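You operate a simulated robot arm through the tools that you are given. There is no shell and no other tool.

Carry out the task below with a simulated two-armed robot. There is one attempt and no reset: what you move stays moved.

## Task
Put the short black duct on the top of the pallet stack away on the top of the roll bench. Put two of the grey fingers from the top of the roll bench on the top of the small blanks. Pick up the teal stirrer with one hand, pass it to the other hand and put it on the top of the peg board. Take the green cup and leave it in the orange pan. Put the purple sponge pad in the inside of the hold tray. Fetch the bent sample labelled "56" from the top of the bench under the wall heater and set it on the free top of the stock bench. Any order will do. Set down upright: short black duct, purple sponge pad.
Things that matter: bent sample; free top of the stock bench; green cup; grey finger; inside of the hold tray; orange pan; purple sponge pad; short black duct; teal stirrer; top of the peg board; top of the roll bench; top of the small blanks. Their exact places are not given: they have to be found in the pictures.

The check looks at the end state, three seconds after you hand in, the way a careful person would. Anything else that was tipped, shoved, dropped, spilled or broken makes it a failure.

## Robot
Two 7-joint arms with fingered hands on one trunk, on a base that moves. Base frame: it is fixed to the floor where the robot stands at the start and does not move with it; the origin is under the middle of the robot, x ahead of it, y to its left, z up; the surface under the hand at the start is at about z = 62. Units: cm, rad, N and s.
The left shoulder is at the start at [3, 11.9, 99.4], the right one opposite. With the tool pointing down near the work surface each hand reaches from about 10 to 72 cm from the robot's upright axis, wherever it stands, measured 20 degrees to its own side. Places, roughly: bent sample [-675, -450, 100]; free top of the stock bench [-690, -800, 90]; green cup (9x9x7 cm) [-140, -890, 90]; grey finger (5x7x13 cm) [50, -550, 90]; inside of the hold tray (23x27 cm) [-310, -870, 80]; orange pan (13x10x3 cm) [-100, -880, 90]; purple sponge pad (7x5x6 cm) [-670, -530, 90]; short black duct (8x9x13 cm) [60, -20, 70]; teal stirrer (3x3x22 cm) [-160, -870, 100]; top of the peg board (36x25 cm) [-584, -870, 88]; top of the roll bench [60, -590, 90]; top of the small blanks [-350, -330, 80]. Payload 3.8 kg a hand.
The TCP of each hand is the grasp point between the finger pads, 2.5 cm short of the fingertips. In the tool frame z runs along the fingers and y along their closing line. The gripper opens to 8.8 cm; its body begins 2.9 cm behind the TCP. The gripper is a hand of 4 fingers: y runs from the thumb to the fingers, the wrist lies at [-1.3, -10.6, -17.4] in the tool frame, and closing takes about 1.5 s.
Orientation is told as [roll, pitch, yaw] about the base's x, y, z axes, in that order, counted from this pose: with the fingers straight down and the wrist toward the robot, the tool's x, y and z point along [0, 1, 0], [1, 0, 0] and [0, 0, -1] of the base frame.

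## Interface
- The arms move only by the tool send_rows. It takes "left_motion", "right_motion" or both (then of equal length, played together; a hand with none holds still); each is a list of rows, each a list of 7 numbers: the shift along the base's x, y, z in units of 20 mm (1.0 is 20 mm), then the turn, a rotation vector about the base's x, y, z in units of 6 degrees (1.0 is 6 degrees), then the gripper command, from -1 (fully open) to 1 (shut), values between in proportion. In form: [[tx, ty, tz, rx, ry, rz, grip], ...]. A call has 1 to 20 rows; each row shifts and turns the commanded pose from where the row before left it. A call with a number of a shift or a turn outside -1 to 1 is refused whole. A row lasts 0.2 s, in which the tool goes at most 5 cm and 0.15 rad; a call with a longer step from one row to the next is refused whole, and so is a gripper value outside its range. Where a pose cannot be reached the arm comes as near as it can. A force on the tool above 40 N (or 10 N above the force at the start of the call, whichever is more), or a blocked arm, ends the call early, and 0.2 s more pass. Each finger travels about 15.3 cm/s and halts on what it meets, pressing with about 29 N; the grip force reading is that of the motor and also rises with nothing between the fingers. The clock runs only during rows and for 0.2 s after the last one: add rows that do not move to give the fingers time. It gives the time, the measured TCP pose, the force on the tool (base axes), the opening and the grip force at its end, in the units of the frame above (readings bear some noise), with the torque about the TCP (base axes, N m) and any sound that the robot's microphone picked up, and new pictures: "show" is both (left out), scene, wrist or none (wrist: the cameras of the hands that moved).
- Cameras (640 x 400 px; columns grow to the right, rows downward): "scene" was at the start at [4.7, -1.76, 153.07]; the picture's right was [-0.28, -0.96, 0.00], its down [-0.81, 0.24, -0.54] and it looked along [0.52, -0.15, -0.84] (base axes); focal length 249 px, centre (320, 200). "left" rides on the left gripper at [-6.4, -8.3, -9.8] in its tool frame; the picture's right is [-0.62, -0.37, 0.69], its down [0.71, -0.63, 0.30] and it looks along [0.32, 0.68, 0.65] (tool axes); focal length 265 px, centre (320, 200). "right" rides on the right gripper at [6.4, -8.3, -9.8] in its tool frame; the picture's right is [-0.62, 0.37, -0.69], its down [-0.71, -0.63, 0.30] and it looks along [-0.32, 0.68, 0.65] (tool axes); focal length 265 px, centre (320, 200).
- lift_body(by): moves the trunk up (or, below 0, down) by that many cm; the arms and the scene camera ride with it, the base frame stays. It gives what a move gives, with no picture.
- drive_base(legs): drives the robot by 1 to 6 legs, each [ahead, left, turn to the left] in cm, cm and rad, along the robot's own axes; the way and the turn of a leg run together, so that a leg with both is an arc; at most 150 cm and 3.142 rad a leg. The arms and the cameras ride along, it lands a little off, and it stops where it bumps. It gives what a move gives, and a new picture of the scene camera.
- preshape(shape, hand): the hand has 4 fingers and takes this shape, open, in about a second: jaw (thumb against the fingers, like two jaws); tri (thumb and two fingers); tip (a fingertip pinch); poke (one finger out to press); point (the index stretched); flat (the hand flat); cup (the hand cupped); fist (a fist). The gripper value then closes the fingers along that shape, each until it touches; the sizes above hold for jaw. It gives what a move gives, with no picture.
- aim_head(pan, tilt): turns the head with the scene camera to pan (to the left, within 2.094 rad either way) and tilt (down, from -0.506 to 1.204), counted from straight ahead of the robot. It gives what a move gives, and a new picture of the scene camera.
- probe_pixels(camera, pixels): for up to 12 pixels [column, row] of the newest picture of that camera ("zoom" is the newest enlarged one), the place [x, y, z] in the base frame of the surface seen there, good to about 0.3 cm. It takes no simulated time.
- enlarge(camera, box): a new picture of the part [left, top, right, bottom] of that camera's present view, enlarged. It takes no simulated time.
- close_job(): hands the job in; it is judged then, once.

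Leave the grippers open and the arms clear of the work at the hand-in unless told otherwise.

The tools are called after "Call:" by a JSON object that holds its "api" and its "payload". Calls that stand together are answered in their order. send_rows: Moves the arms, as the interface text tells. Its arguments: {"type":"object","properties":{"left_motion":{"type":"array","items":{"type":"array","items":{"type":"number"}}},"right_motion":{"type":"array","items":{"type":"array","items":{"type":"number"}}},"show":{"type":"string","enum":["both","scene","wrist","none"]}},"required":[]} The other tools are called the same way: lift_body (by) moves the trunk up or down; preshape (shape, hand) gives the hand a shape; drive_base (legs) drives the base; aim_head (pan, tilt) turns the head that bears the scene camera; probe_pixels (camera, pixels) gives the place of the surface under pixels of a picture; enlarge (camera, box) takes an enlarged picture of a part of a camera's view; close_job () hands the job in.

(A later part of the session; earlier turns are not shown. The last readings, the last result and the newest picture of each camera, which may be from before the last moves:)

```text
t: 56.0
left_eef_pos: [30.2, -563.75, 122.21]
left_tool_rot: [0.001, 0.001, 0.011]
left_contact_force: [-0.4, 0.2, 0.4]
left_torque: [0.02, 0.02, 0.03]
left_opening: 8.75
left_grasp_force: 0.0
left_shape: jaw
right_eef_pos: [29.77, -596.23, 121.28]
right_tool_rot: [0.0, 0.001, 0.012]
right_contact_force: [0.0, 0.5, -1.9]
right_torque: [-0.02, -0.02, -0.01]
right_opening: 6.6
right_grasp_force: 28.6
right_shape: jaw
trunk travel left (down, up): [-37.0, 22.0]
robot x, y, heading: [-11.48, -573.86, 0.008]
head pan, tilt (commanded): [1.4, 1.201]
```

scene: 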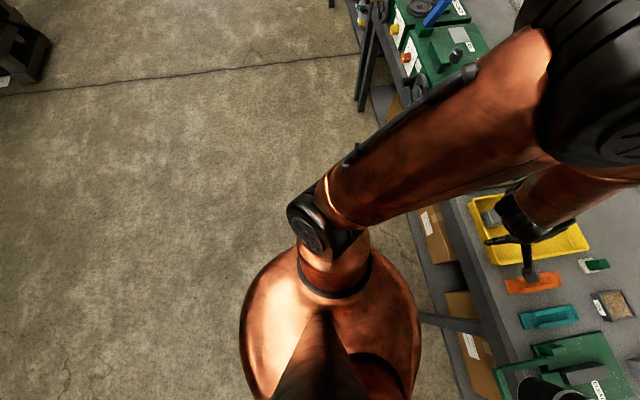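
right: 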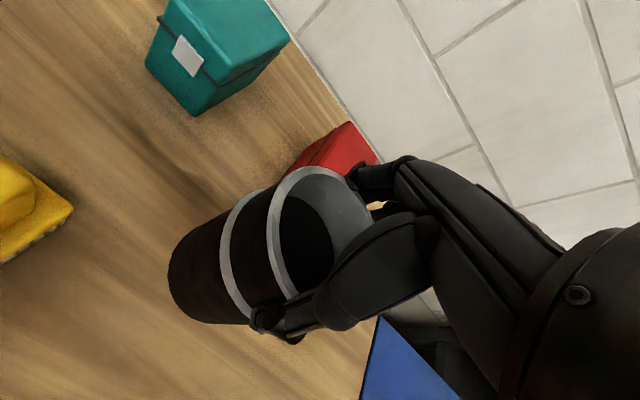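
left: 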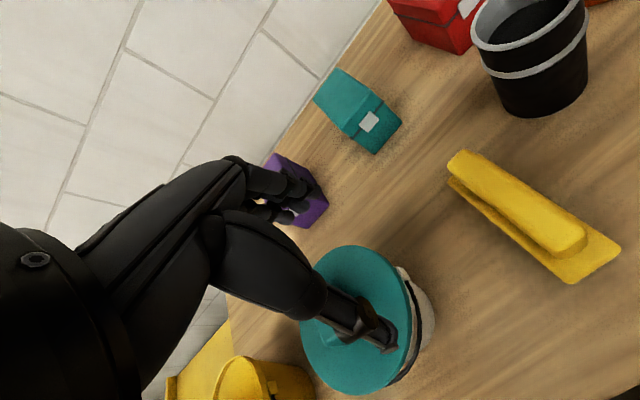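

I probe the floor points right beside the torso outline to bound the base's size.

Call:
{"api": "probe_pixels", "payload": {"camera": "scene", "pixels": [[234, 330], [245, 280], [285, 245], [425, 330], [415, 285], [380, 245], [240, 390], [430, 380], [440, 300], [455, 350]]}}

```text
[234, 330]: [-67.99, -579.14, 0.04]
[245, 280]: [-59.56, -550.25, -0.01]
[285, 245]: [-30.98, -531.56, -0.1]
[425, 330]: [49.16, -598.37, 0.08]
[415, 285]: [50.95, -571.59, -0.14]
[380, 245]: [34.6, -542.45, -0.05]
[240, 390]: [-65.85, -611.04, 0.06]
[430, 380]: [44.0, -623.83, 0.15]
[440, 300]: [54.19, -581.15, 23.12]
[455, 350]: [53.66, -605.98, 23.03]
```

The base seems to fit within about 30 cm of the axis. I drive 17 cm closer, which still leaves a gap to the bench edge, so that the right hand can reach the free back area.

Call:
{"api": "drive_base", "payload": {"legs": [[17, 0, -0.008]]}}

Call:
{"api": "aim_head", "payload": {"pan": -0.2, "tilt": 0.95}}

```text
t: 57.5
left_eef_pos: [47.23, -564.15, 122.21]
left_tool_rot: [-0.001, 0.0, 0.002]
left_contact_force: [0.9, -0.1, 0.0]
left_torque: [-0.01, -0.02, 0.0]
left_opening: 8.76
left_grasp_force: 0.1
left_shape: jaw
right_eef_pos: [46.53, -596.54, 121.31]
right_tool_rot: [0.0, 0.0, 0.0]
right_contact_force: [-0.3, -0.2, -2.7]
right_torque: [-0.02, -0.01, 0.01]
right_opening: 6.61
right_grasp_force: 28.8
right_shape: jaw
trunk travel left (down, up): [-37.0, 22.0]
robot x, y, heading: [6.22, -574.08, 0.001]
head pan, tilt (commanded): [1.4, 1.201]
```

scene: 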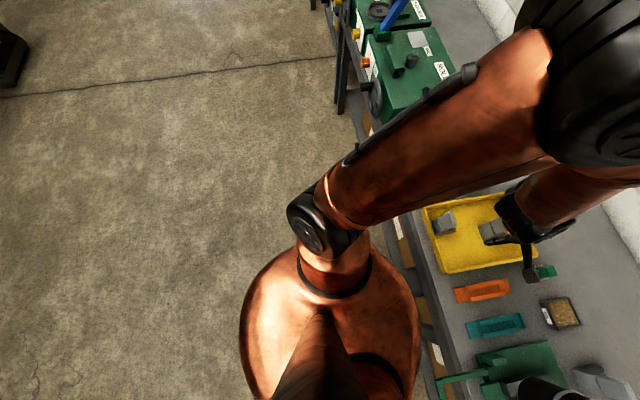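

```text
t: 59.2
left_eef_pos: [47.34, -564.17, 122.22]
left_tool_rot: [-0.001, 0.001, 0.002]
left_contact_force: [-0.1, 0.3, -0.4]
left_torque: [0.0, 0.0, 0.02]
left_opening: 8.75
left_grasp_force: 0.1
left_shape: jaw
right_eef_pos: [46.62, -596.45, 121.35]
right_tool_rot: [0.001, 0.002, 0.001]
right_contact_force: [-0.3, 0.4, -2.6]
right_torque: [0.01, 0.0, -0.03]
right_opening: 6.61
right_grasp_force: 28.7
right_shape: jaw
trunk travel left (down, up): [-37.0, 22.0]
robot x, y, heading: [5.88, -574.1, 0.005]
head pan, tilt (commanded): [-0.201, 0.949]
```

scene: 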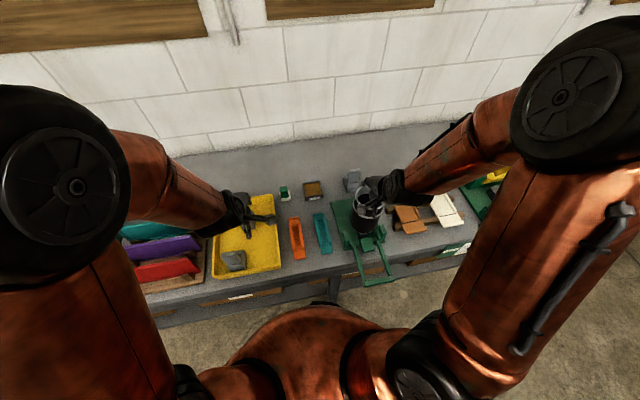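

This is a good view. I enlarge the target area.

Call:
{"api": "enlarge", "payload": {"camera": "scene", "box": [260, 140, 420, 240]}}

Call:
{"api": "probe_pixels", "payload": {"camera": "scene", "pixels": [[332, 190], [335, 178], [330, 165], [345, 190], [348, 175], [305, 180], [322, 182], [322, 198], [345, 160], [300, 160], [280, 170], [360, 170]]}}

```text
4.00 times, centred on (340, 190) of scene
```

zoom: 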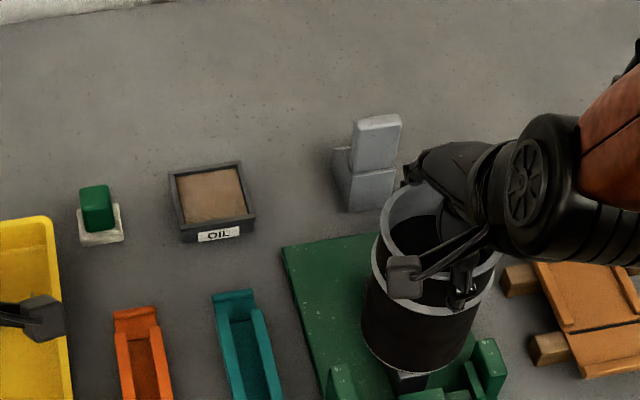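

```text
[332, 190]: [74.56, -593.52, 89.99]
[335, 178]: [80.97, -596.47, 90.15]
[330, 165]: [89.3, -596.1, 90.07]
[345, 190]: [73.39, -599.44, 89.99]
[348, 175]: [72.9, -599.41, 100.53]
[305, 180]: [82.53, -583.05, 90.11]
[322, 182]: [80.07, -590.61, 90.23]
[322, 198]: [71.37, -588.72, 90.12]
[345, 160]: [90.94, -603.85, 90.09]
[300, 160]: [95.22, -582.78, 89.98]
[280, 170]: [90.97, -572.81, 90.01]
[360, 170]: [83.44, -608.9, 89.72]
```

I extend the right hand forward at about z = 117 toward (81, -594.5). The duct bottom stays near z = 105, above everything there.

Call:
{"api": "send_rows", "payload": {"right_motion": [[1, 0.1, -0.3, 0, 0, 0, 1], [1, 0.1, -0.3, 0, 0, 0, 1], [1, 0.1, -0.3, 0, 0, 0, 1], [1, 0.1, -0.3, 0, 0, 0, 1], [1, 0.1, -0.3, 0, 0, 0, 1], [1, 0.1, -0.3, 0, 0, 0, 1], [1, 0.1, -0.3, 0, 0, 0, 1], [1, 0.1, 0, 0, 0, 0, 1], [1, 0.1, 0, 0, 0, 0, 1], [1, 0.1, 0, 0, 0, 0, 1], [1, 0, 0, 0, 0, 0, 1], [1, 0, 0, 0, 0, 0, 1], [1, 0, 0, 0, 0, 0, 1], [1, 0, 0, 0, 0, 0, 1], [1, 0, 0, 0, 0, 0, 1], [0, 0, 0, 0, 0, 0, 1]], "show": "both"}}

```text
t: 62.6
left_eef_pos: [47.3, -564.07, 122.18]
left_tool_rot: [0.0, 0.001, 0.002]
left_contact_force: [-0.5, 0.7, 0.2]
left_torque: [-0.01, 0.01, 0.05]
left_opening: 8.75
left_grasp_force: 0.1
left_shape: jaw
right_eef_pos: [76.54, -594.63, 117.18]
right_tool_rot: [0.002, 0.003, 0.001]
right_contact_force: [-0.6, 0.2, -1.7]
right_torque: [0.0, -0.03, -0.01]
right_opening: 6.59
right_grasp_force: 29.7
right_shape: jaw
trunk travel left (down, up): [-37.0, 22.0]
robot x, y, heading: [5.92, -573.8, 0.002]
head pan, tilt (commanded): [-0.201, 0.949]
```

scene: 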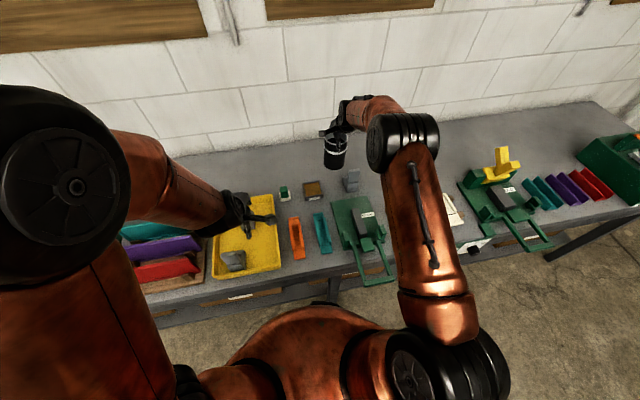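
right: 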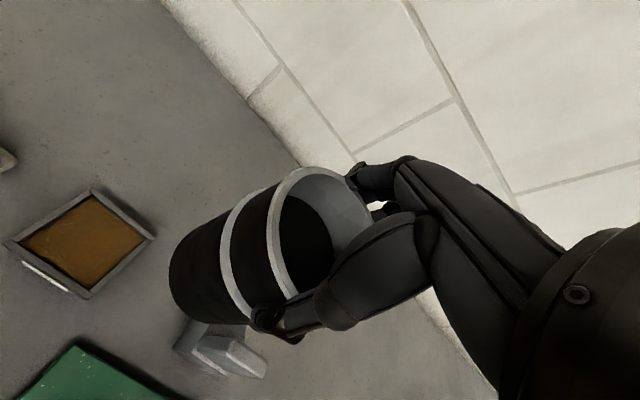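

The reach works and the arm is at (76.5, -594.6). I continue 5.5 cm further and then lower.

Call:
{"api": "send_rows", "payload": {"right_motion": [[1, 0, 0, 0, 0, 0, 1], [1, 0, 0, 0, 0, 0, 1], [0.75, 0, 0, 0, 0, 0, 1], [0, 0, 0, 0, 0, 0, 1], [0, 0, 0, 0, 0, 0, 1]], "show": "scene"}}

```text
t: 63.8
left_eef_pos: [47.37, -564.13, 122.18]
left_tool_rot: [-0.003, -0.001, 0.002]
left_contact_force: [-0.2, 0.4, -0.1]
left_torque: [0.01, 0.02, -0.02]
left_opening: 8.76
left_grasp_force: 0.1
left_shape: jaw
right_eef_pos: [81.46, -594.58, 117.14]
right_tool_rot: [0.001, 0.0, 0.001]
right_contact_force: [0.1, 0.0, -2.0]
right_torque: [0.01, 0.0, -0.03]
right_opening: 6.59
right_grasp_force: 29.0
right_shape: jaw
right hand out of reach, approached as far as the arm can: row 3
trunk travel left (down, up): [-37.0, 22.0]
robot x, y, heading: [5.61, -573.74, -0.001]
head pan, tilt (commanded): [-0.201, 0.949]
```

scene: 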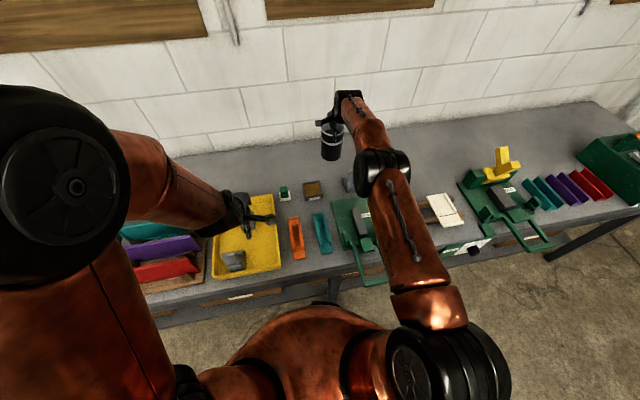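

The arm is at its limit, x = 81.5, and clear of the dish and the finger. I lower the duct, slowly near the end.

Call:
{"api": "send_rows", "payload": {"right_motion": [[0, 0, -1, 0, 0, 0, 1], [0, 0, -1, 0, 0, 0, 1], [0, 0, -1, 0, 0, 0, 1], [0, 0, -1, 0, 0, 0, 1], [0, 0, -1, 0, 0, 0, 1], [0, 0, -1, 0, 0, 0, 1], [0, 0, -0.5, 0, 0, 0, 1], [0, 0, -0.2, 0, 0, 0, 1], [0, 0, 0, 0, 0, 0, 1]], "show": "both"}}

```text
t: 65.8
left_eef_pos: [47.28, -564.01, 122.22]
left_tool_rot: [0.001, 0.0, 0.002]
left_contact_force: [-0.7, -1.4, -0.9]
left_torque: [-0.02, -0.01, -0.03]
left_opening: 8.74
left_grasp_force: 0.1
left_shape: jaw
right_eef_pos: [79.81, -594.27, 103.97]
right_tool_rot: [0.0, 0.0, 0.001]
right_contact_force: [0.7, -0.3, -1.7]
right_torque: [0.04, 0.02, -0.01]
right_opening: 6.61
right_grasp_force: 29.7
right_shape: jaw
right hand out of reach, approached as far as the arm can: row 4, 5, 6
trunk travel left (down, up): [-37.0, 22.0]
robot x, y, heading: [5.77, -574.5, 0.006]
head pan, tilt (commanded): [-0.201, 0.949]
```

scene: 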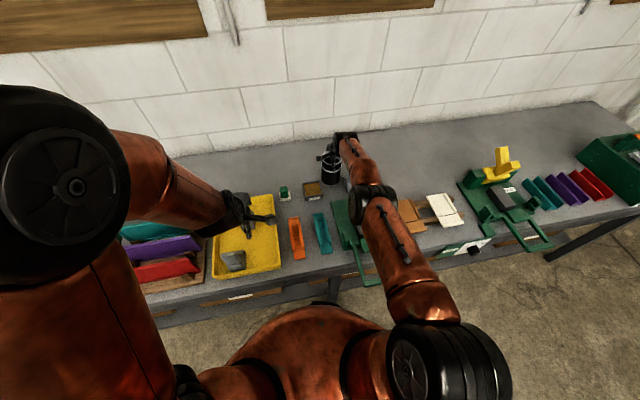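
right: 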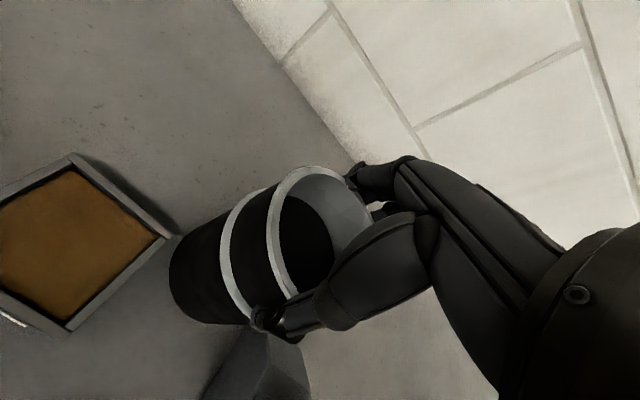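

The duct is now about 1.7 cm above the bench, close to the dish corner. I check the gaps by probing the dish corner, the grey finger and the duct side.

Call:
{"api": "probe_pixels", "payload": {"camera": "right", "pixels": [[166, 236], [160, 240], [75, 160], [175, 250], [172, 280], [180, 305], [215, 322], [240, 335], [262, 335], [250, 350], [225, 350], [290, 350]]}}

Call:
{"api": "enlarge", "payload": {"camera": "right", "box": [60, 180, 340, 400]}}

Call:
{"api": "enlarge", "payload": {"camera": "scene", "box": [280, 120, 400, 220]}}

```text
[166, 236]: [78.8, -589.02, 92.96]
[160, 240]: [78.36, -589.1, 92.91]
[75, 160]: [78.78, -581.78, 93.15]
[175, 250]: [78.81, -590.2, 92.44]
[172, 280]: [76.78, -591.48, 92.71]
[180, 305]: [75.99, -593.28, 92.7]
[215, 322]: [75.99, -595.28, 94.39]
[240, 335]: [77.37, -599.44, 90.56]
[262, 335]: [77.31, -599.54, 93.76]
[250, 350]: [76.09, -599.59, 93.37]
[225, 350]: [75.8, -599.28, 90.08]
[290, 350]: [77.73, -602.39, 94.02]
```

```text
1.82 times, centred on (200, 290) of right
```

zoom: 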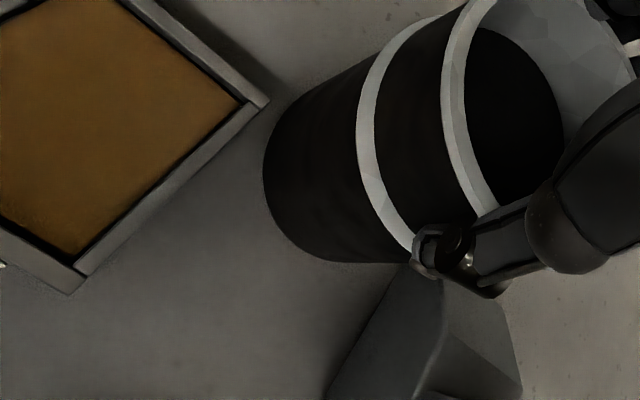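

```text
4.00 times, centred on (340, 170) of scene
```

zoom: 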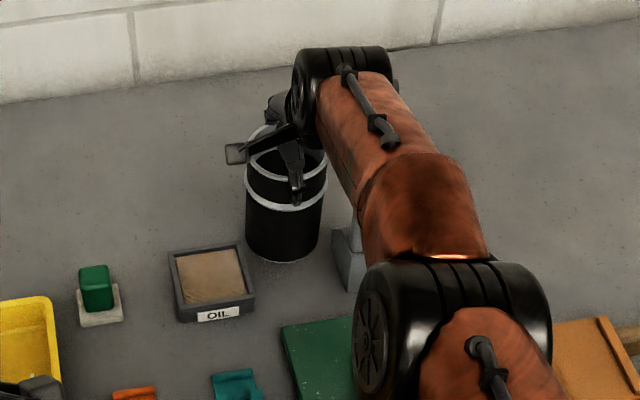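

The gaps are 1.2 cm to the dish and 1.5 cm to the finger. I lower in small steps until it touches.

Call:
{"api": "send_rows", "payload": {"right_motion": [[0, 0, -0.3, 0, 0, 0, 1], [0, 0, -0.25, 0, 0, 0, 1], [0, 0, -0.2, 0, 0, 0, 1], [0, 0, 0, 0, 0, 0, 1]], "show": "wrist"}}

```text
t: 66.8
left_eef_pos: [47.34, -564.22, 122.25]
left_tool_rot: [0.001, 0.0, 0.001]
left_contact_force: [0.5, -0.2, -0.2]
left_torque: [-0.03, -0.01, -0.03]
left_opening: 8.77
left_grasp_force: 0.0
left_shape: jaw
right_eef_pos: [79.66, -594.36, 102.63]
right_tool_rot: [0.0, -0.001, 0.0]
right_contact_force: [0.6, -0.4, -1.3]
right_torque: [-0.02, -0.01, -0.01]
right_opening: 6.6
right_grasp_force: 28.9
right_shape: jaw
right hand out of reach, approached as far as the arm can: row 2
trunk travel left (down, up): [-37.0, 22.0]
robot x, y, heading: [5.85, -574.0, 0.002]
head pan, tilt (commanded): [-0.201, 0.949]
```

right: 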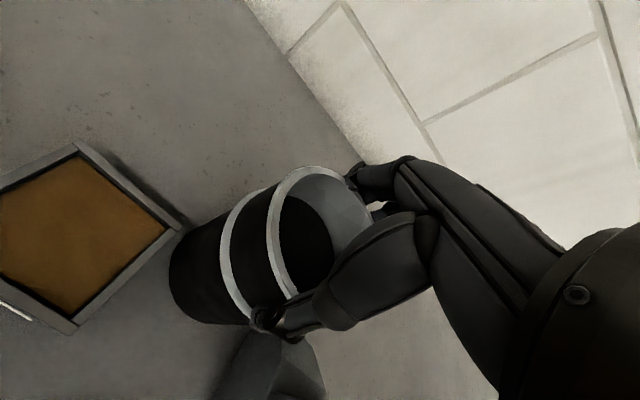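

Call:
{"api": "send_rows", "payload": {"right_motion": [[-0.1, 0, -0.1, 0, 0, 0, 1], [0, 0, -0.1, 0, 0, 0, 1], [0, 0, 0, 0, 0, 0, 1]], "show": "none"}}

```text
t: 67.6
left_eef_pos: [47.33, -564.05, 122.16]
left_tool_rot: [0.001, 0.0, 0.002]
left_contact_force: [0.0, -0.3, 0.3]
left_torque: [0.04, 0.01, 0.0]
left_opening: 8.74
left_grasp_force: 0.2
left_shape: jaw
right_eef_pos: [79.26, -594.43, 102.2]
right_tool_rot: [0.001, 0.0, 0.001]
right_contact_force: [0.2, 0.9, 0.4]
right_torque: [-0.05, -0.08, 0.03]
right_opening: 6.62
right_grasp_force: 29.3
right_shape: jaw
trunk travel left (down, up): [-37.0, 22.0]
robot x, y, heading: [5.71, -574.11, 0.0]
head pan, tilt (commanded): [-0.201, 0.949]
```

The weight reading went from -2 to +0.4 N, so the duct rests on the bench. I open the hand.

Call:
{"api": "send_rows", "payload": {"right_motion": [[0, 0, -0.04, 0, 0, 0, 1], [0, 0, 0, 0, 0, 0, 0.3], [0, 0, 0, 0, 0, 0, -0.3], [0, 0, 0, 0, 0, 0, -0.8], [0, 0, 0, 0, 0, 0, -1], [0, 0, 0, 0, 0, 0, -1], [0, 0, 0, 0, 0, 0, -1]], "show": "both"}}

```text
t: 69.2
left_eef_pos: [47.24, -564.01, 122.29]
left_tool_rot: [0.001, 0.0, 0.001]
left_contact_force: [1.0, 0.9, -0.5]
left_torque: [0.0, 0.0, 0.0]
left_opening: 8.76
left_grasp_force: 0.1
left_shape: jaw
right_eef_pos: [79.39, -594.38, 102.26]
right_tool_rot: [0.0, -0.002, 0.002]
right_contact_force: [1.7, 1.1, 7.3]
right_torque: [0.02, -0.12, 0.05]
right_opening: 8.79
right_grasp_force: 0.1
right_shape: jaw
trunk travel left (down, up): [-37.0, 22.0]
robot x, y, heading: [5.46, -573.91, 0.0]
head pan, tilt (commanded): [-0.201, 0.949]
```

scene: 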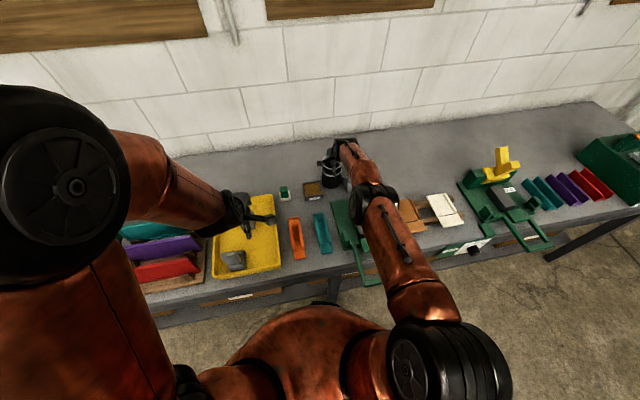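
right: 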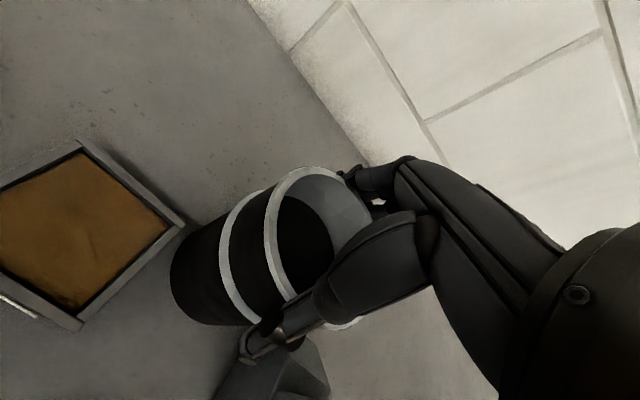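

The hand is open, with 7 N upward probably from the tips resting on the middle ring. I go straight up gently.

Call:
{"api": "send_rows", "payload": {"right_motion": [[0, 0, 0.15, 0, 0, 0, -1], [0, 0, 0.25, 0, 0, 0, -1], [0, 0, 0.4, 0, 0, 0, -1], [0, 0, 0.6, 0, 0, 0, -1], [0, 0, 1, 0, 0, 0, -1], [0, 0, 1, 0, 0, 0, -1], [0, 0, 1, 0, 0, 0, -1], [0, 0, 1, 0, 0, 0, -1], [0, 0, 0, 0, 0, 0, -1]], "show": "both"}}

```text
t: 71.2
left_eef_pos: [47.3, -564.16, 122.26]
left_tool_rot: [-0.001, 0.0, 0.001]
left_contact_force: [0.2, 0.7, -0.4]
left_torque: [-0.02, -0.01, 0.01]
left_opening: 8.75
left_grasp_force: 0.0
left_shape: jaw
right_eef_pos: [79.4, -594.44, 112.92]
right_tool_rot: [0.0, 0.001, 0.001]
right_contact_force: [0.3, 0.3, -0.2]
right_torque: [-0.01, 0.04, 0.01]
right_opening: 8.79
right_grasp_force: 0.1
right_shape: jaw
trunk travel left (down, up): [-37.0, 22.0]
robot x, y, heading: [5.51, -573.76, 0.001]
head pan, tilt (commanded): [-0.201, 0.949]
```

scene: 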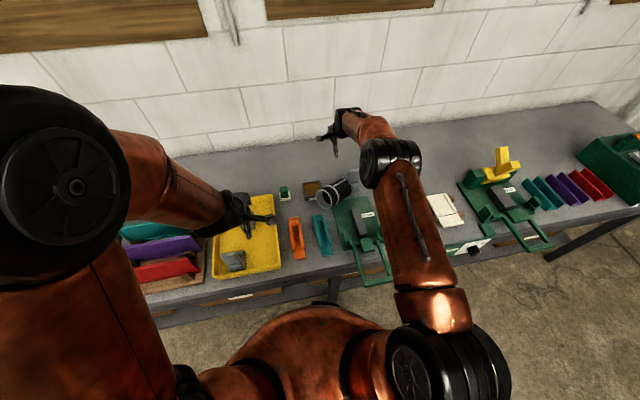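
right: 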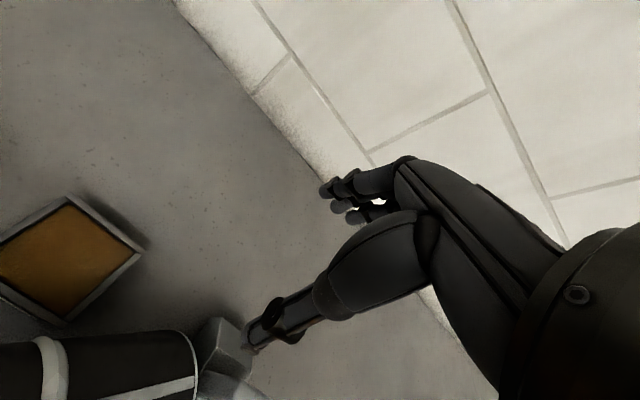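

The duct tipped over during the lift, probably because a finger caught its rim. I look at how it lies.

Call:
{"api": "enlarge", "payload": {"camera": "scene", "box": [260, 140, 420, 250]}}

Call:
{"api": "enlarge", "payload": {"camera": "right", "box": [0, 180, 320, 400]}}

```text
3.64 times, centred on (340, 195) of scene
```

zoom: 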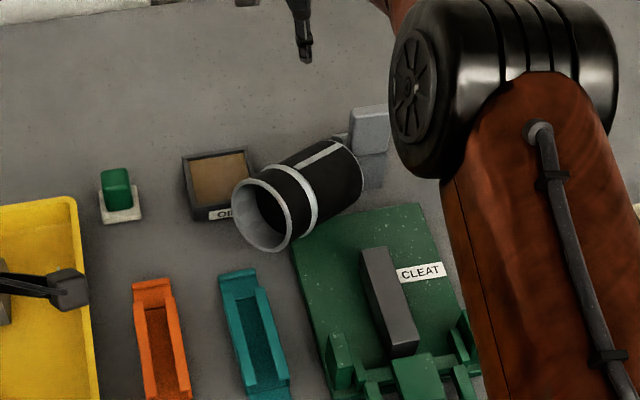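

```text
1.82 times, centred on (160, 290) of right
```

zoom: 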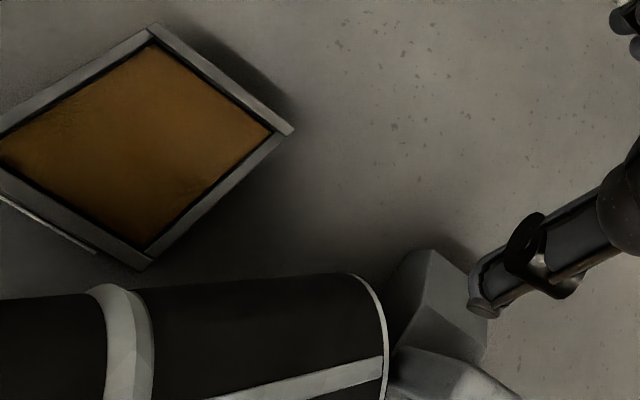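

The duct lies on its side, with its mouth toward (68, -588) and its base against the grey finger. I can pick it up again and stand it upright. First I raise the right hand out of the view and to the side.

Call:
{"api": "send_rows", "payload": {"right_motion": [[0, 0, 1, 0, 0, 0, -1], [0, 0, 1, 0, 0, 0, -1], [0, -0.5, 1, 0, 0, 0, -1], [-1, -1, 1, 0, 0, 0, -1], [-1, -1, 0.5, 0, 0, 0, -1], [-1, -1, 0, 0, 0, 0, -1], [-1, -1, 0, 0, 0, 0, -1], [-1, -1, 0, 0, 0, 0, -1], [-1, -1, 0, 0, 0, 0, -1], [-1, -1, 0, 0, 0, 0, -1], [-1, -1, 0, 0, 0, 0, -1], [-1, -1, 0, 0, 0, 0, -1], [-1, 0, 0, 0, 0, 0, -1], [-1, 0, 0, 0, 0, 0, -1]], "left_motion": [[0, 0, 0, 0, 0, 0, -1], [0, 1, 0, 0, 0, 0, -1], [0, 1, 0, 0, 0, 0, -1], [-0.5, 1, 0, 0, 0, 0, -1], [-0.5, 1, 0, 0, 0, 0, -1], [-0.5, 1, 0, 0, 0, 0, -1], [-0.5, 1, 0, 0, 0, 0, -1], [-0.5, 0, 0, 0, 0, 0, -1], [-0.5, 0, 0, 0, 0, 0, -1], [0, 0, 0, 0, 0, 0, -1], [0, 0, 0, 0, 0, 0, -1], [0, 0, 0, 0, 0, 0, -1], [0, 0, 0, 0, 0, 0, -1], [0, 0, 0, 0, 0, 0, -1]], "show": "scene"}}

Call:
{"api": "enlarge", "payload": {"camera": "scene", "box": [260, 150, 420, 250]}}

```text
t: 74.2
left_eef_pos: [43.06, -551.73, 122.65]
left_tool_rot: [-0.001, 0.002, 0.001]
left_contact_force: [-0.2, 0.2, -0.6]
left_torque: [0.03, 0.06, 0.0]
left_opening: 8.74
left_grasp_force: 0.1
left_shape: jaw
left hand out of reach, approached as far as the arm can: row 8, 9
right_eef_pos: [57.21, -613.48, 121.94]
right_tool_rot: [0.0, 0.0, 0.002]
right_contact_force: [-0.6, 0.9, -0.4]
right_torque: [0.02, -0.01, -0.01]
right_opening: 8.81
right_grasp_force: 0.0
right_shape: jaw
trunk travel left (down, up): [-37.0, 22.0]
robot x, y, heading: [5.92, -573.84, -0.0]
head pan, tilt (commanded): [-0.201, 0.949]
```

scene: 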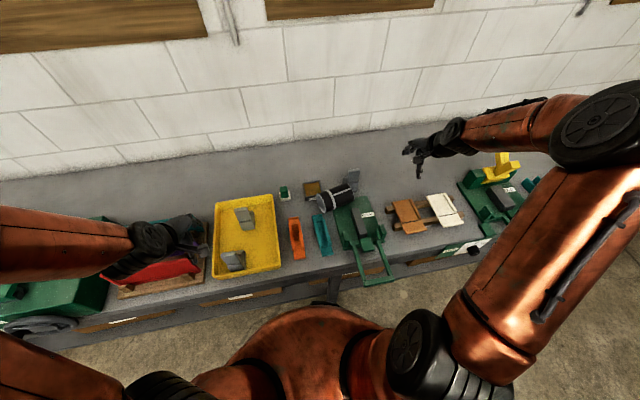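

```text
4.00 times, centred on (340, 200) of scene
```

zoom: 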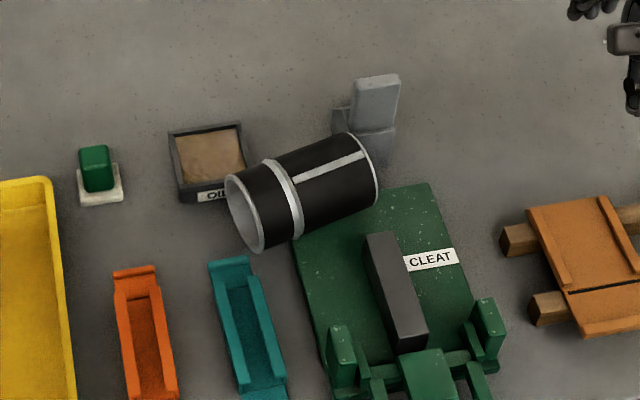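

I probe the lying duct: the mouth rim, ring, base edge and top line, plus the dish corners and the finger to see whether they moved.

Call:
{"api": "probe_pixels", "payload": {"camera": "zoom", "pixels": [[236, 178], [255, 245], [228, 205], [262, 215], [268, 162], [298, 230], [350, 135], [374, 190], [362, 160], [310, 150], [320, 180], [340, 205]]}}

Call:
{"api": "probe_pixels", "payload": {"camera": "zoom", "pixels": [[172, 133], [240, 125], [246, 168], [186, 196], [345, 130], [375, 80], [360, 125], [390, 150], [430, 186], [300, 240], [340, 110], [225, 195]]}}

```text
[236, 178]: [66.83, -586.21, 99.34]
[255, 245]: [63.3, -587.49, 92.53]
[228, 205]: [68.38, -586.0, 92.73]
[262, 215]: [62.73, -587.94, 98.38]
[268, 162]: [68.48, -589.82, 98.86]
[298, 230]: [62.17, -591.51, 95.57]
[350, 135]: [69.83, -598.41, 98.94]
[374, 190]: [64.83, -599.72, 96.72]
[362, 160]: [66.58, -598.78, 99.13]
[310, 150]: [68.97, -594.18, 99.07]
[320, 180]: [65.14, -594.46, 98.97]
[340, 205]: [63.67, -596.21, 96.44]
```

```text
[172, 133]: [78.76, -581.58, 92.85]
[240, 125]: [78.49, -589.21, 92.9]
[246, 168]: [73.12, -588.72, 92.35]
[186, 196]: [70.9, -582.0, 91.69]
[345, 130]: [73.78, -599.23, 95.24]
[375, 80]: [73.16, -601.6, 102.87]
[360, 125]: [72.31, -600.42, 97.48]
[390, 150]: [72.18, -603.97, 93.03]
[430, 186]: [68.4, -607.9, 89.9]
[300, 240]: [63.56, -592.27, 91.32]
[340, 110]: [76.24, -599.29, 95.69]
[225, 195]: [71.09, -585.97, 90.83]
```

The dish, grey finger and cleat jig have not moved. The duct lies almost along y, with its mouth centre near (65.7, -586.6) and base centre near (68.4, -599.1), axis height 95.4.

I plan to grip it across its diameter from above with the right hand, tilted about 20° so the fingers lean toward the base. Then I lift it and roll it upright. First I move the right hand above it in that orientation.

Call:
{"api": "send_rows", "payload": {"right_motion": [[0.33, 1, 0, -0.83, 0, 0, -1], [0.33, 1, 0, -0.83, 0, 0, -1], [0.33, 1, 0, -0.83, 0, 0, -1], [0.33, 1, 0, -0.84, 0, 0, -1], [0.33, 1, 0, 0, 0, 0.7, -1], [0.33, 1, 0, 0, 0, 0.7, -1], [0.33, 1, -0.9, 0, 0, 0.7, -1], [0.33, 1, -0.9, 0, 0, 0, -1], [0.33, 1, -0.9, 0, 0, 0, -1], [0.33, 1, -0.9, 0, 0, 0, -1], [0.33, 1, -0.9, 0, 0, 0, -1], [0.33, 1, -0.9, 0, 0, 0, -1], [0.34, 0.7, -0.9, 0, 0, 0, -1], [0, 0, 0, 0, 0, 0, -1]], "show": "both"}}

Call:
{"api": "enlarge", "payload": {"camera": "right", "box": [160, 150, 400, 300]}}

```text
t: 77.2
left_eef_pos: [42.96, -551.7, 122.56]
left_tool_rot: [0.0, 0.002, 0.0]
left_contact_force: [0.6, -0.3, -0.4]
left_torque: [0.03, -0.03, -0.01]
left_opening: 8.77
left_grasp_force: 0.1
left_shape: jaw
right_eef_pos: [65.99, -587.98, 109.32]
right_tool_rot: [-0.349, 0.0, 0.218]
right_contact_force: [0.9, 0.2, 0.4]
right_torque: [-0.02, 0.06, 0.0]
right_opening: 8.78
right_grasp_force: 0.2
right_shape: jaw
trunk travel left (down, up): [-37.0, 22.0]
robot x, y, heading: [5.48, -574.01, 0.005]
head pan, tilt (commanded): [-0.201, 0.949]
```

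scene: 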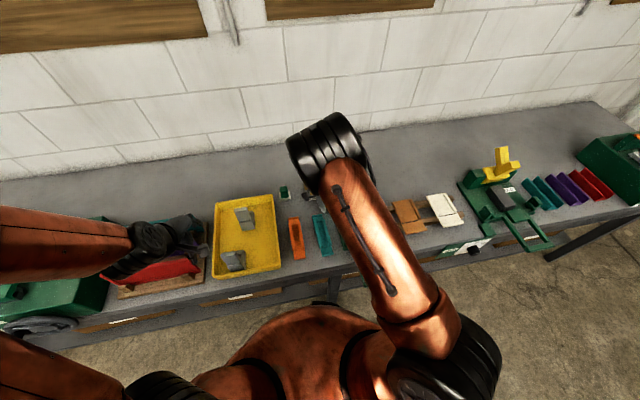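
right: 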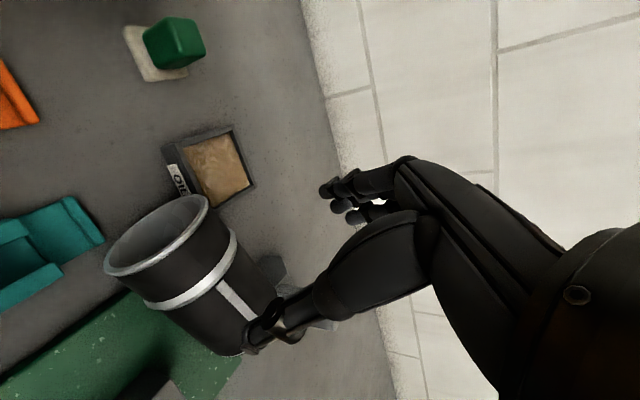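

```text
2.67 times, centred on (280, 225) of right
```

zoom: 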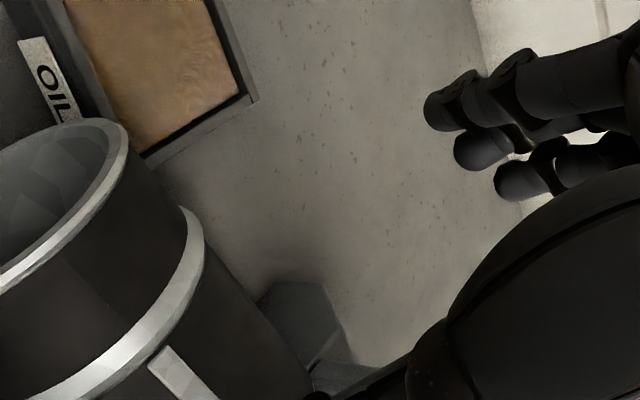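

I probe body points of the duct from the wrist camera to fix its axis.

Call:
{"api": "probe_pixels", "payload": {"camera": "right", "pixels": [[107, 270], [204, 198], [160, 262], [180, 300], [232, 238], [152, 306], [260, 290], [215, 250], [190, 340], [215, 350], [235, 320], [245, 285]]}}

Call:
{"api": "probe_pixels", "payload": {"camera": "right", "pixels": [[225, 285], [205, 320], [220, 305], [175, 325], [165, 315], [240, 300], [230, 270], [210, 335], [195, 285], [205, 215], [135, 280], [250, 325]]}}

```text
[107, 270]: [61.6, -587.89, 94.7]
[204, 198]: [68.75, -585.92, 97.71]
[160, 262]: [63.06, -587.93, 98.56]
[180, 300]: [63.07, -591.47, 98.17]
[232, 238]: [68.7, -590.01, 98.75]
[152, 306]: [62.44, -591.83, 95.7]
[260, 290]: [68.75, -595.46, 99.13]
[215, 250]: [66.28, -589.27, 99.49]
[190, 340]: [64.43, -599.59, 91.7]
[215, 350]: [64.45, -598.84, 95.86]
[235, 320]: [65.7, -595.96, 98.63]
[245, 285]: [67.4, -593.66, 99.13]
```

```text
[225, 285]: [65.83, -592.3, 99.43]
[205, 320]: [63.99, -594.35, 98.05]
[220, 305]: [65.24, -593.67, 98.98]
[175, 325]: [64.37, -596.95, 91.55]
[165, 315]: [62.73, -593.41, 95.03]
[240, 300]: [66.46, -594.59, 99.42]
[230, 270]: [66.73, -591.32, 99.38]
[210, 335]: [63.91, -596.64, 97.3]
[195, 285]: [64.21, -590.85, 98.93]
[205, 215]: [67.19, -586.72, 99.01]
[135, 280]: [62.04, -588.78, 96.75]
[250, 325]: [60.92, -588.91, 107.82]
```

The fitted axis passes near (66.95, -593.0, 95.4) with a yaw of about 14°. I bring the hand along its tilted approach line until the tips are just above the duct.

Call:
{"api": "send_rows", "payload": {"right_motion": [[0.05, -0.3, -0.86, 0, 0, 0.25, -1], [0.04, -0.32, -0.86, 0, 0, 0, -1], [0.04, -0.32, -0.86, 0, 0, 0, -1], [0.04, -0.32, -0.86, 0, 0, 0, -1], [0, 0, 0, 0, 0, 0, -1]], "show": "wrist"}}

Call:
{"api": "enlarge", "payload": {"camera": "right", "box": [140, 150, 400, 370]}}

```text
t: 78.4
left_eef_pos: [42.84, -551.66, 122.41]
left_tool_rot: [-0.001, 0.002, 0.0]
left_contact_force: [0.0, 0.3, -0.1]
left_torque: [0.01, -0.04, 0.03]
left_opening: 8.74
left_grasp_force: 0.1
left_shape: jaw
right_eef_pos: [66.18, -590.39, 102.43]
right_tool_rot: [-0.349, 0.001, 0.249]
right_contact_force: [0.5, 0.9, -0.9]
right_torque: [0.04, 0.02, 0.0]
right_opening: 8.78
right_grasp_force: 0.0
right_shape: jaw
trunk travel left (down, up): [-37.0, 22.0]
robot x, y, heading: [5.84, -574.14, -0.001]
head pan, tilt (commanded): [-0.201, 0.949]
```

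right: 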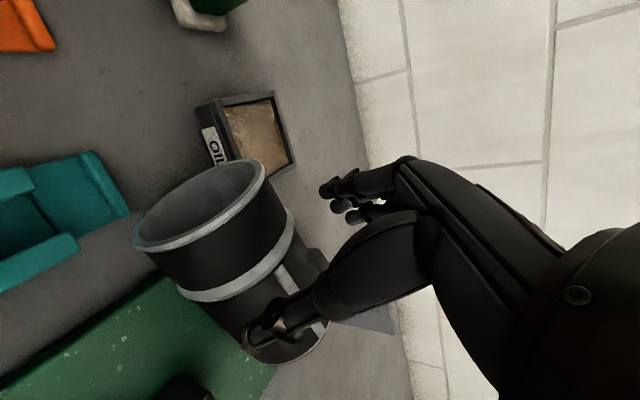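

```text
1.82 times, centred on (270, 260) of right
```

zoom: 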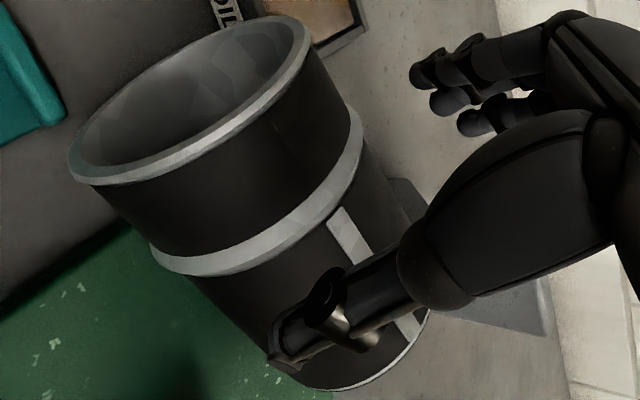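

I probe the thumb tip and fingertips to see how they sit relative to the duct's sides.

Call:
{"api": "probe_pixels", "payload": {"camera": "right", "pixels": [[252, 340], [265, 330], [285, 318], [325, 192], [336, 207], [350, 218], [215, 290], [240, 300], [235, 270], [300, 270], [285, 355], [210, 305]]}}

```text
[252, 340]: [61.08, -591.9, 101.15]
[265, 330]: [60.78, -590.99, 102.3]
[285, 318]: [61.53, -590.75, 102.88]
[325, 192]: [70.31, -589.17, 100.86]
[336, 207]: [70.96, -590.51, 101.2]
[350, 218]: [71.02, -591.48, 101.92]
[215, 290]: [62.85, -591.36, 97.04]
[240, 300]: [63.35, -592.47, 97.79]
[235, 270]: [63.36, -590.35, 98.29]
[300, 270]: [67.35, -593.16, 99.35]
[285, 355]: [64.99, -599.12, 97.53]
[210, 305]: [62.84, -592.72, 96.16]
```

The alignment is within about 0.1 cm, with the fingers at +4.2 to 4.5 and the duct's sides at ±4.0. I descend along the tool direction in small steps.

Call:
{"api": "send_rows", "payload": {"right_motion": [[0.06, -0.11, -0.324, 0, 0, 0, -1], [0.04, -0.11, -0.324, 0, 0, 0, -1], [0.035, -0.11, -0.324, 0, 0, 0, -1], [0.035, -0.11, -0.324, 0, 0, 0, -1], [0.035, -0.11, -0.324, 0, 0, 0, -1], [0, 0, 0, 0, 0, 0, -1]], "show": "wrist"}}

```text
t: 79.8
left_eef_pos: [42.96, -551.72, 122.47]
left_tool_rot: [0.001, 0.001, 0.002]
left_contact_force: [0.0, -0.3, -0.4]
left_torque: [0.0, -0.02, 0.01]
left_opening: 8.76
left_grasp_force: 0.1
left_shape: jaw
right_eef_pos: [66.69, -591.63, 99.22]
right_tool_rot: [-0.346, 0.003, 0.249]
right_contact_force: [0.5, 0.5, -0.1]
right_torque: [-0.02, -0.02, -0.01]
right_opening: 8.79
right_grasp_force: 0.1
right_shape: jaw
trunk travel left (down, up): [-37.0, 22.0]
robot x, y, heading: [5.59, -574.06, -0.001]
head pan, tilt (commanded): [-0.201, 0.949]
```

right: 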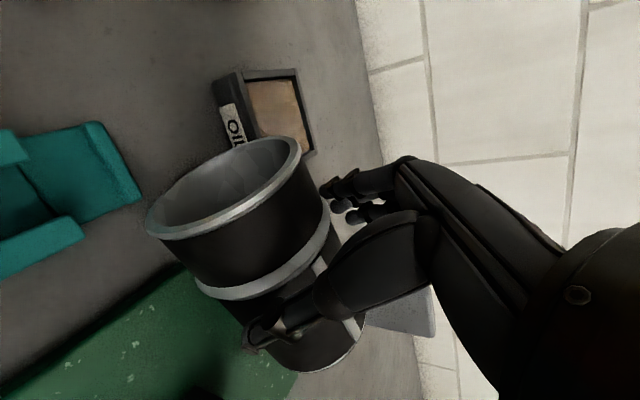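

Still no contact. I shift 0.8 cm toward the base to stay off the ring and go on down.

Call:
{"api": "send_rows", "payload": {"right_motion": [[0.05, -0.2, 0, 0, 0, 0, -1], [0.05, -0.19, 0, 0, 0, 0, -1], [0.035, -0.11, -0.324, 0, 0, 0, -1], [0.035, -0.11, -0.324, 0, 0, 0, -1], [0.02, -0.055, -0.16, 0, 0, 0, -1], [0, 0, 0, 0, 0, 0, -1]], "show": "wrist"}}

```text
t: 81.2
left_eef_pos: [42.96, -551.73, 122.58]
left_tool_rot: [0.0, 0.001, -0.001]
left_contact_force: [0.7, 0.4, -0.7]
left_torque: [0.0, -0.01, 0.0]
left_opening: 8.76
left_grasp_force: 0.1
left_shape: jaw
right_eef_pos: [67.02, -592.98, 97.55]
right_tool_rot: [-0.349, 0.002, 0.248]
right_contact_force: [-0.1, -0.1, -0.5]
right_torque: [0.01, -0.02, -0.02]
right_opening: 8.79
right_grasp_force: 0.1
right_shape: jaw
trunk travel left (down, up): [-37.0, 22.0]
robot x, y, heading: [5.78, -574.6, -0.001]
head pan, tilt (commanded): [-0.201, 0.949]
```

right: 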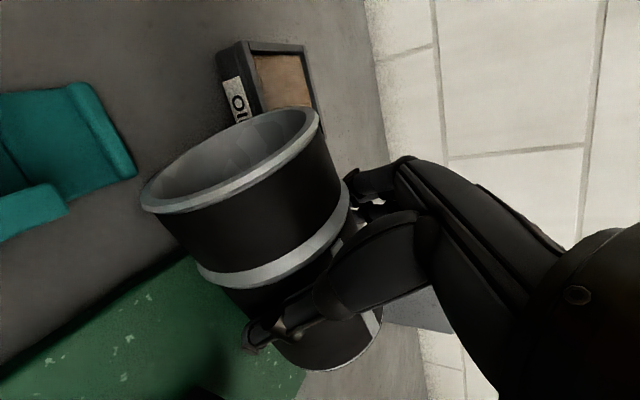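

No contact yet. I descend 0.7 cm more and then close.

Call:
{"api": "send_rows", "payload": {"right_motion": [[0.02, -0.055, -0.16, 0, 0, 0, -1], [0.02, -0.055, -0.16, 0, 0, 0, -1], [0, 0, 0, 0, 0, 0, -1]], "show": "none"}}

```text
t: 82.0
left_eef_pos: [42.88, -551.66, 122.5]
left_tool_rot: [0.001, 0.001, 0.001]
left_contact_force: [0.5, 0.2, 0.2]
left_torque: [0.02, 0.01, 0.04]
left_opening: 8.74
left_grasp_force: 0.1
left_shape: jaw
right_eef_pos: [67.08, -593.19, 96.95]
right_tool_rot: [-0.348, 0.002, 0.247]
right_contact_force: [-0.6, -0.8, 1.0]
right_torque: [-0.04, 0.04, 0.03]
right_opening: 8.78
right_grasp_force: 0.0
right_shape: jaw
trunk travel left (down, up): [-37.0, 22.0]
robot x, y, heading: [6.34, -573.96, 0.005]
head pan, tilt (commanded): [-0.201, 0.949]
```

The hand is at d ≈ 1.6 with no real contact. I close it on the duct.

Call:
{"api": "send_rows", "payload": {"right_motion": [[0, 0, 0, 0, 0, 0, -0.8], [0, 0, 0, 0, 0, 0, -0.6], [0, 0, 0, 0, 0, 0, 0], [0, 0, 0, 0, 0, 0, 1], [0, 0, 0, 0, 0, 0, 1], [0, 0, 0, 0, 0, 0, 1], [0, 0, 0, 0, 0, 0, 1]], "show": "wrist"}}

```text
t: 83.6
left_eef_pos: [42.96, -551.65, 122.51]
left_tool_rot: [0.0, 0.002, 0.0]
left_contact_force: [0.4, -0.5, 0.3]
left_torque: [0.02, -0.02, 0.0]
left_opening: 8.76
left_grasp_force: 0.0
left_shape: jaw
right_eef_pos: [67.19, -593.18, 96.92]
right_tool_rot: [-0.35, 0.001, 0.247]
right_contact_force: [0.0, 0.0, -0.8]
right_torque: [0.01, 0.05, 0.02]
right_opening: 7.11
right_grasp_force: 28.9
right_shape: jaw
trunk travel left (down, up): [-37.0, 22.0]
robot x, y, heading: [5.72, -573.97, 0.001]
head pan, tilt (commanded): [-0.201, 0.949]
```

right: 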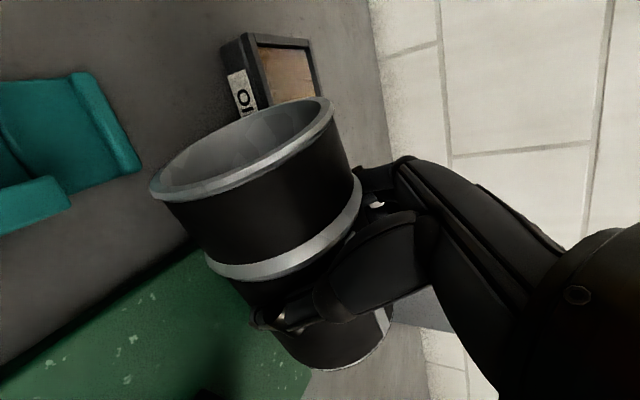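

The grip holds at 7.1 cm with 29 N. I lift straight up slowly.

Call:
{"api": "send_rows", "payload": {"right_motion": [[0, 0, 0.3, 0, 0, 0, 1], [0, 0, 0.5, 0, 0, 0, 1], [0, 0, 0.8, 0, 0, 0, 1], [0, 0, 1, 0, 0, 0, 1], [0, 0, 1, 0, 0, 0, 1], [0, 0, 1, 0, 0, 0, 1], [0, 0, 1, 0, 0, 0, 1], [0, 0, 1, 0, 0, 0, 1], [0, 0, 1, 0, 0, 0, 1], [0, 0, 1, 0, 0, 0, 1], [0, 0, 0, 0, 0, 0, 1]], "show": "both"}}

```text
t: 86.0
left_eef_pos: [42.99, -551.65, 122.45]
left_tool_rot: [-0.001, 0.002, 0.0]
left_contact_force: [-0.9, -0.1, 0.2]
left_torque: [-0.02, 0.02, 0.03]
left_opening: 8.76
left_grasp_force: 0.1
left_shape: jaw
right_eef_pos: [67.16, -593.01, 114.06]
right_tool_rot: [-0.348, 0.002, 0.248]
right_contact_force: [0.2, -0.5, -2.5]
right_torque: [0.02, 0.05, 0.0]
right_opening: 7.08
right_grasp_force: 29.1
right_shape: jaw
trunk travel left (down, up): [-37.0, 22.0]
robot x, y, heading: [5.91, -574.17, 0.001]
head pan, tilt (commanded): [-0.201, 0.949]
```

scene: 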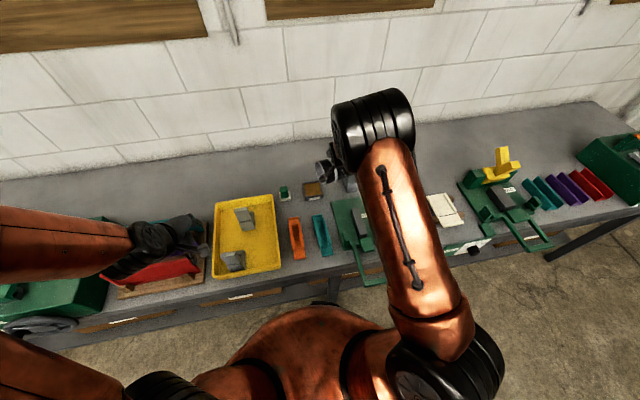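
right: 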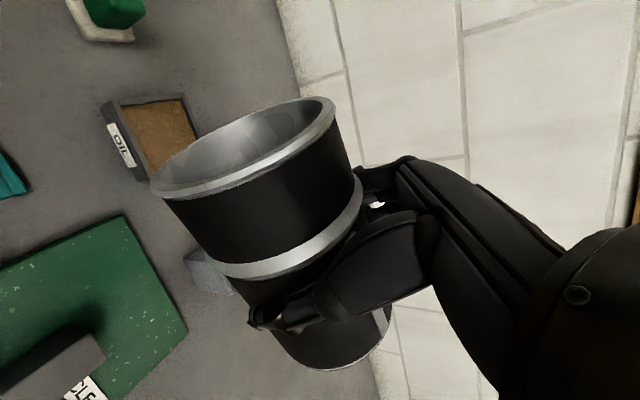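

The duct is lifted cleanly. I now roll it upright: 90° about the horizontal closing line, so the mouth turns up, in 15 small steps.

Call:
{"api": "send_rows", "payload": {"right_motion": [[0, 0, 0.2, 0.97, 0.242, 0, 1], [0, 0, 0.2, 0.97, 0.242, 0, 1], [0, 0, 0.2, 0.97, 0.242, 0, 1], [0, 0, 0.2, 0.97, 0.242, 0, 1], [0, 0, 0.2, 0.97, 0.242, 0, 1], [0, 0, 0, 0.97, 0.242, 0, 1], [0, 0, 0, 0.97, 0.242, 0, 1], [0, 0, 0, 0.97, 0.242, 0, 1], [0, 0, 0, 0.97, 0.242, 0, 1], [0, 0, 0, 0.97, 0.242, 0, 1], [0, 0, 0, 0, 0, 0, 1]], "show": "both"}}

```text
t: 88.4
left_eef_pos: [42.95, -551.65, 122.55]
left_tool_rot: [0.001, 0.001, 0.001]
left_contact_force: [-0.2, 0.4, 0.3]
left_torque: [-0.02, -0.02, -0.01]
left_opening: 8.75
left_grasp_force: 0.0
left_shape: jaw
right_eef_pos: [67.14, -593.1, 116.13]
right_tool_rot: [0.699, -0.001, 0.247]
right_contact_force: [-0.5, -0.3, -1.8]
right_torque: [-0.01, 0.04, 0.0]
right_opening: 7.12
right_grasp_force: 29.0
right_shape: jaw
trunk travel left (down, up): [-37.0, 22.0]
robot x, y, heading: [5.73, -574.2, 0.004]
head pan, tilt (commanded): [-0.201, 0.949]
```

scene: 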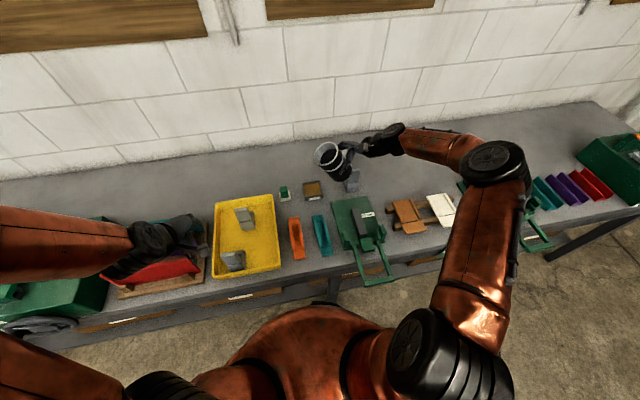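
right: 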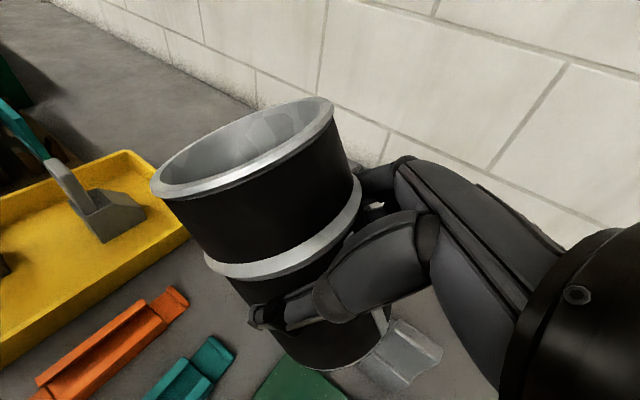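

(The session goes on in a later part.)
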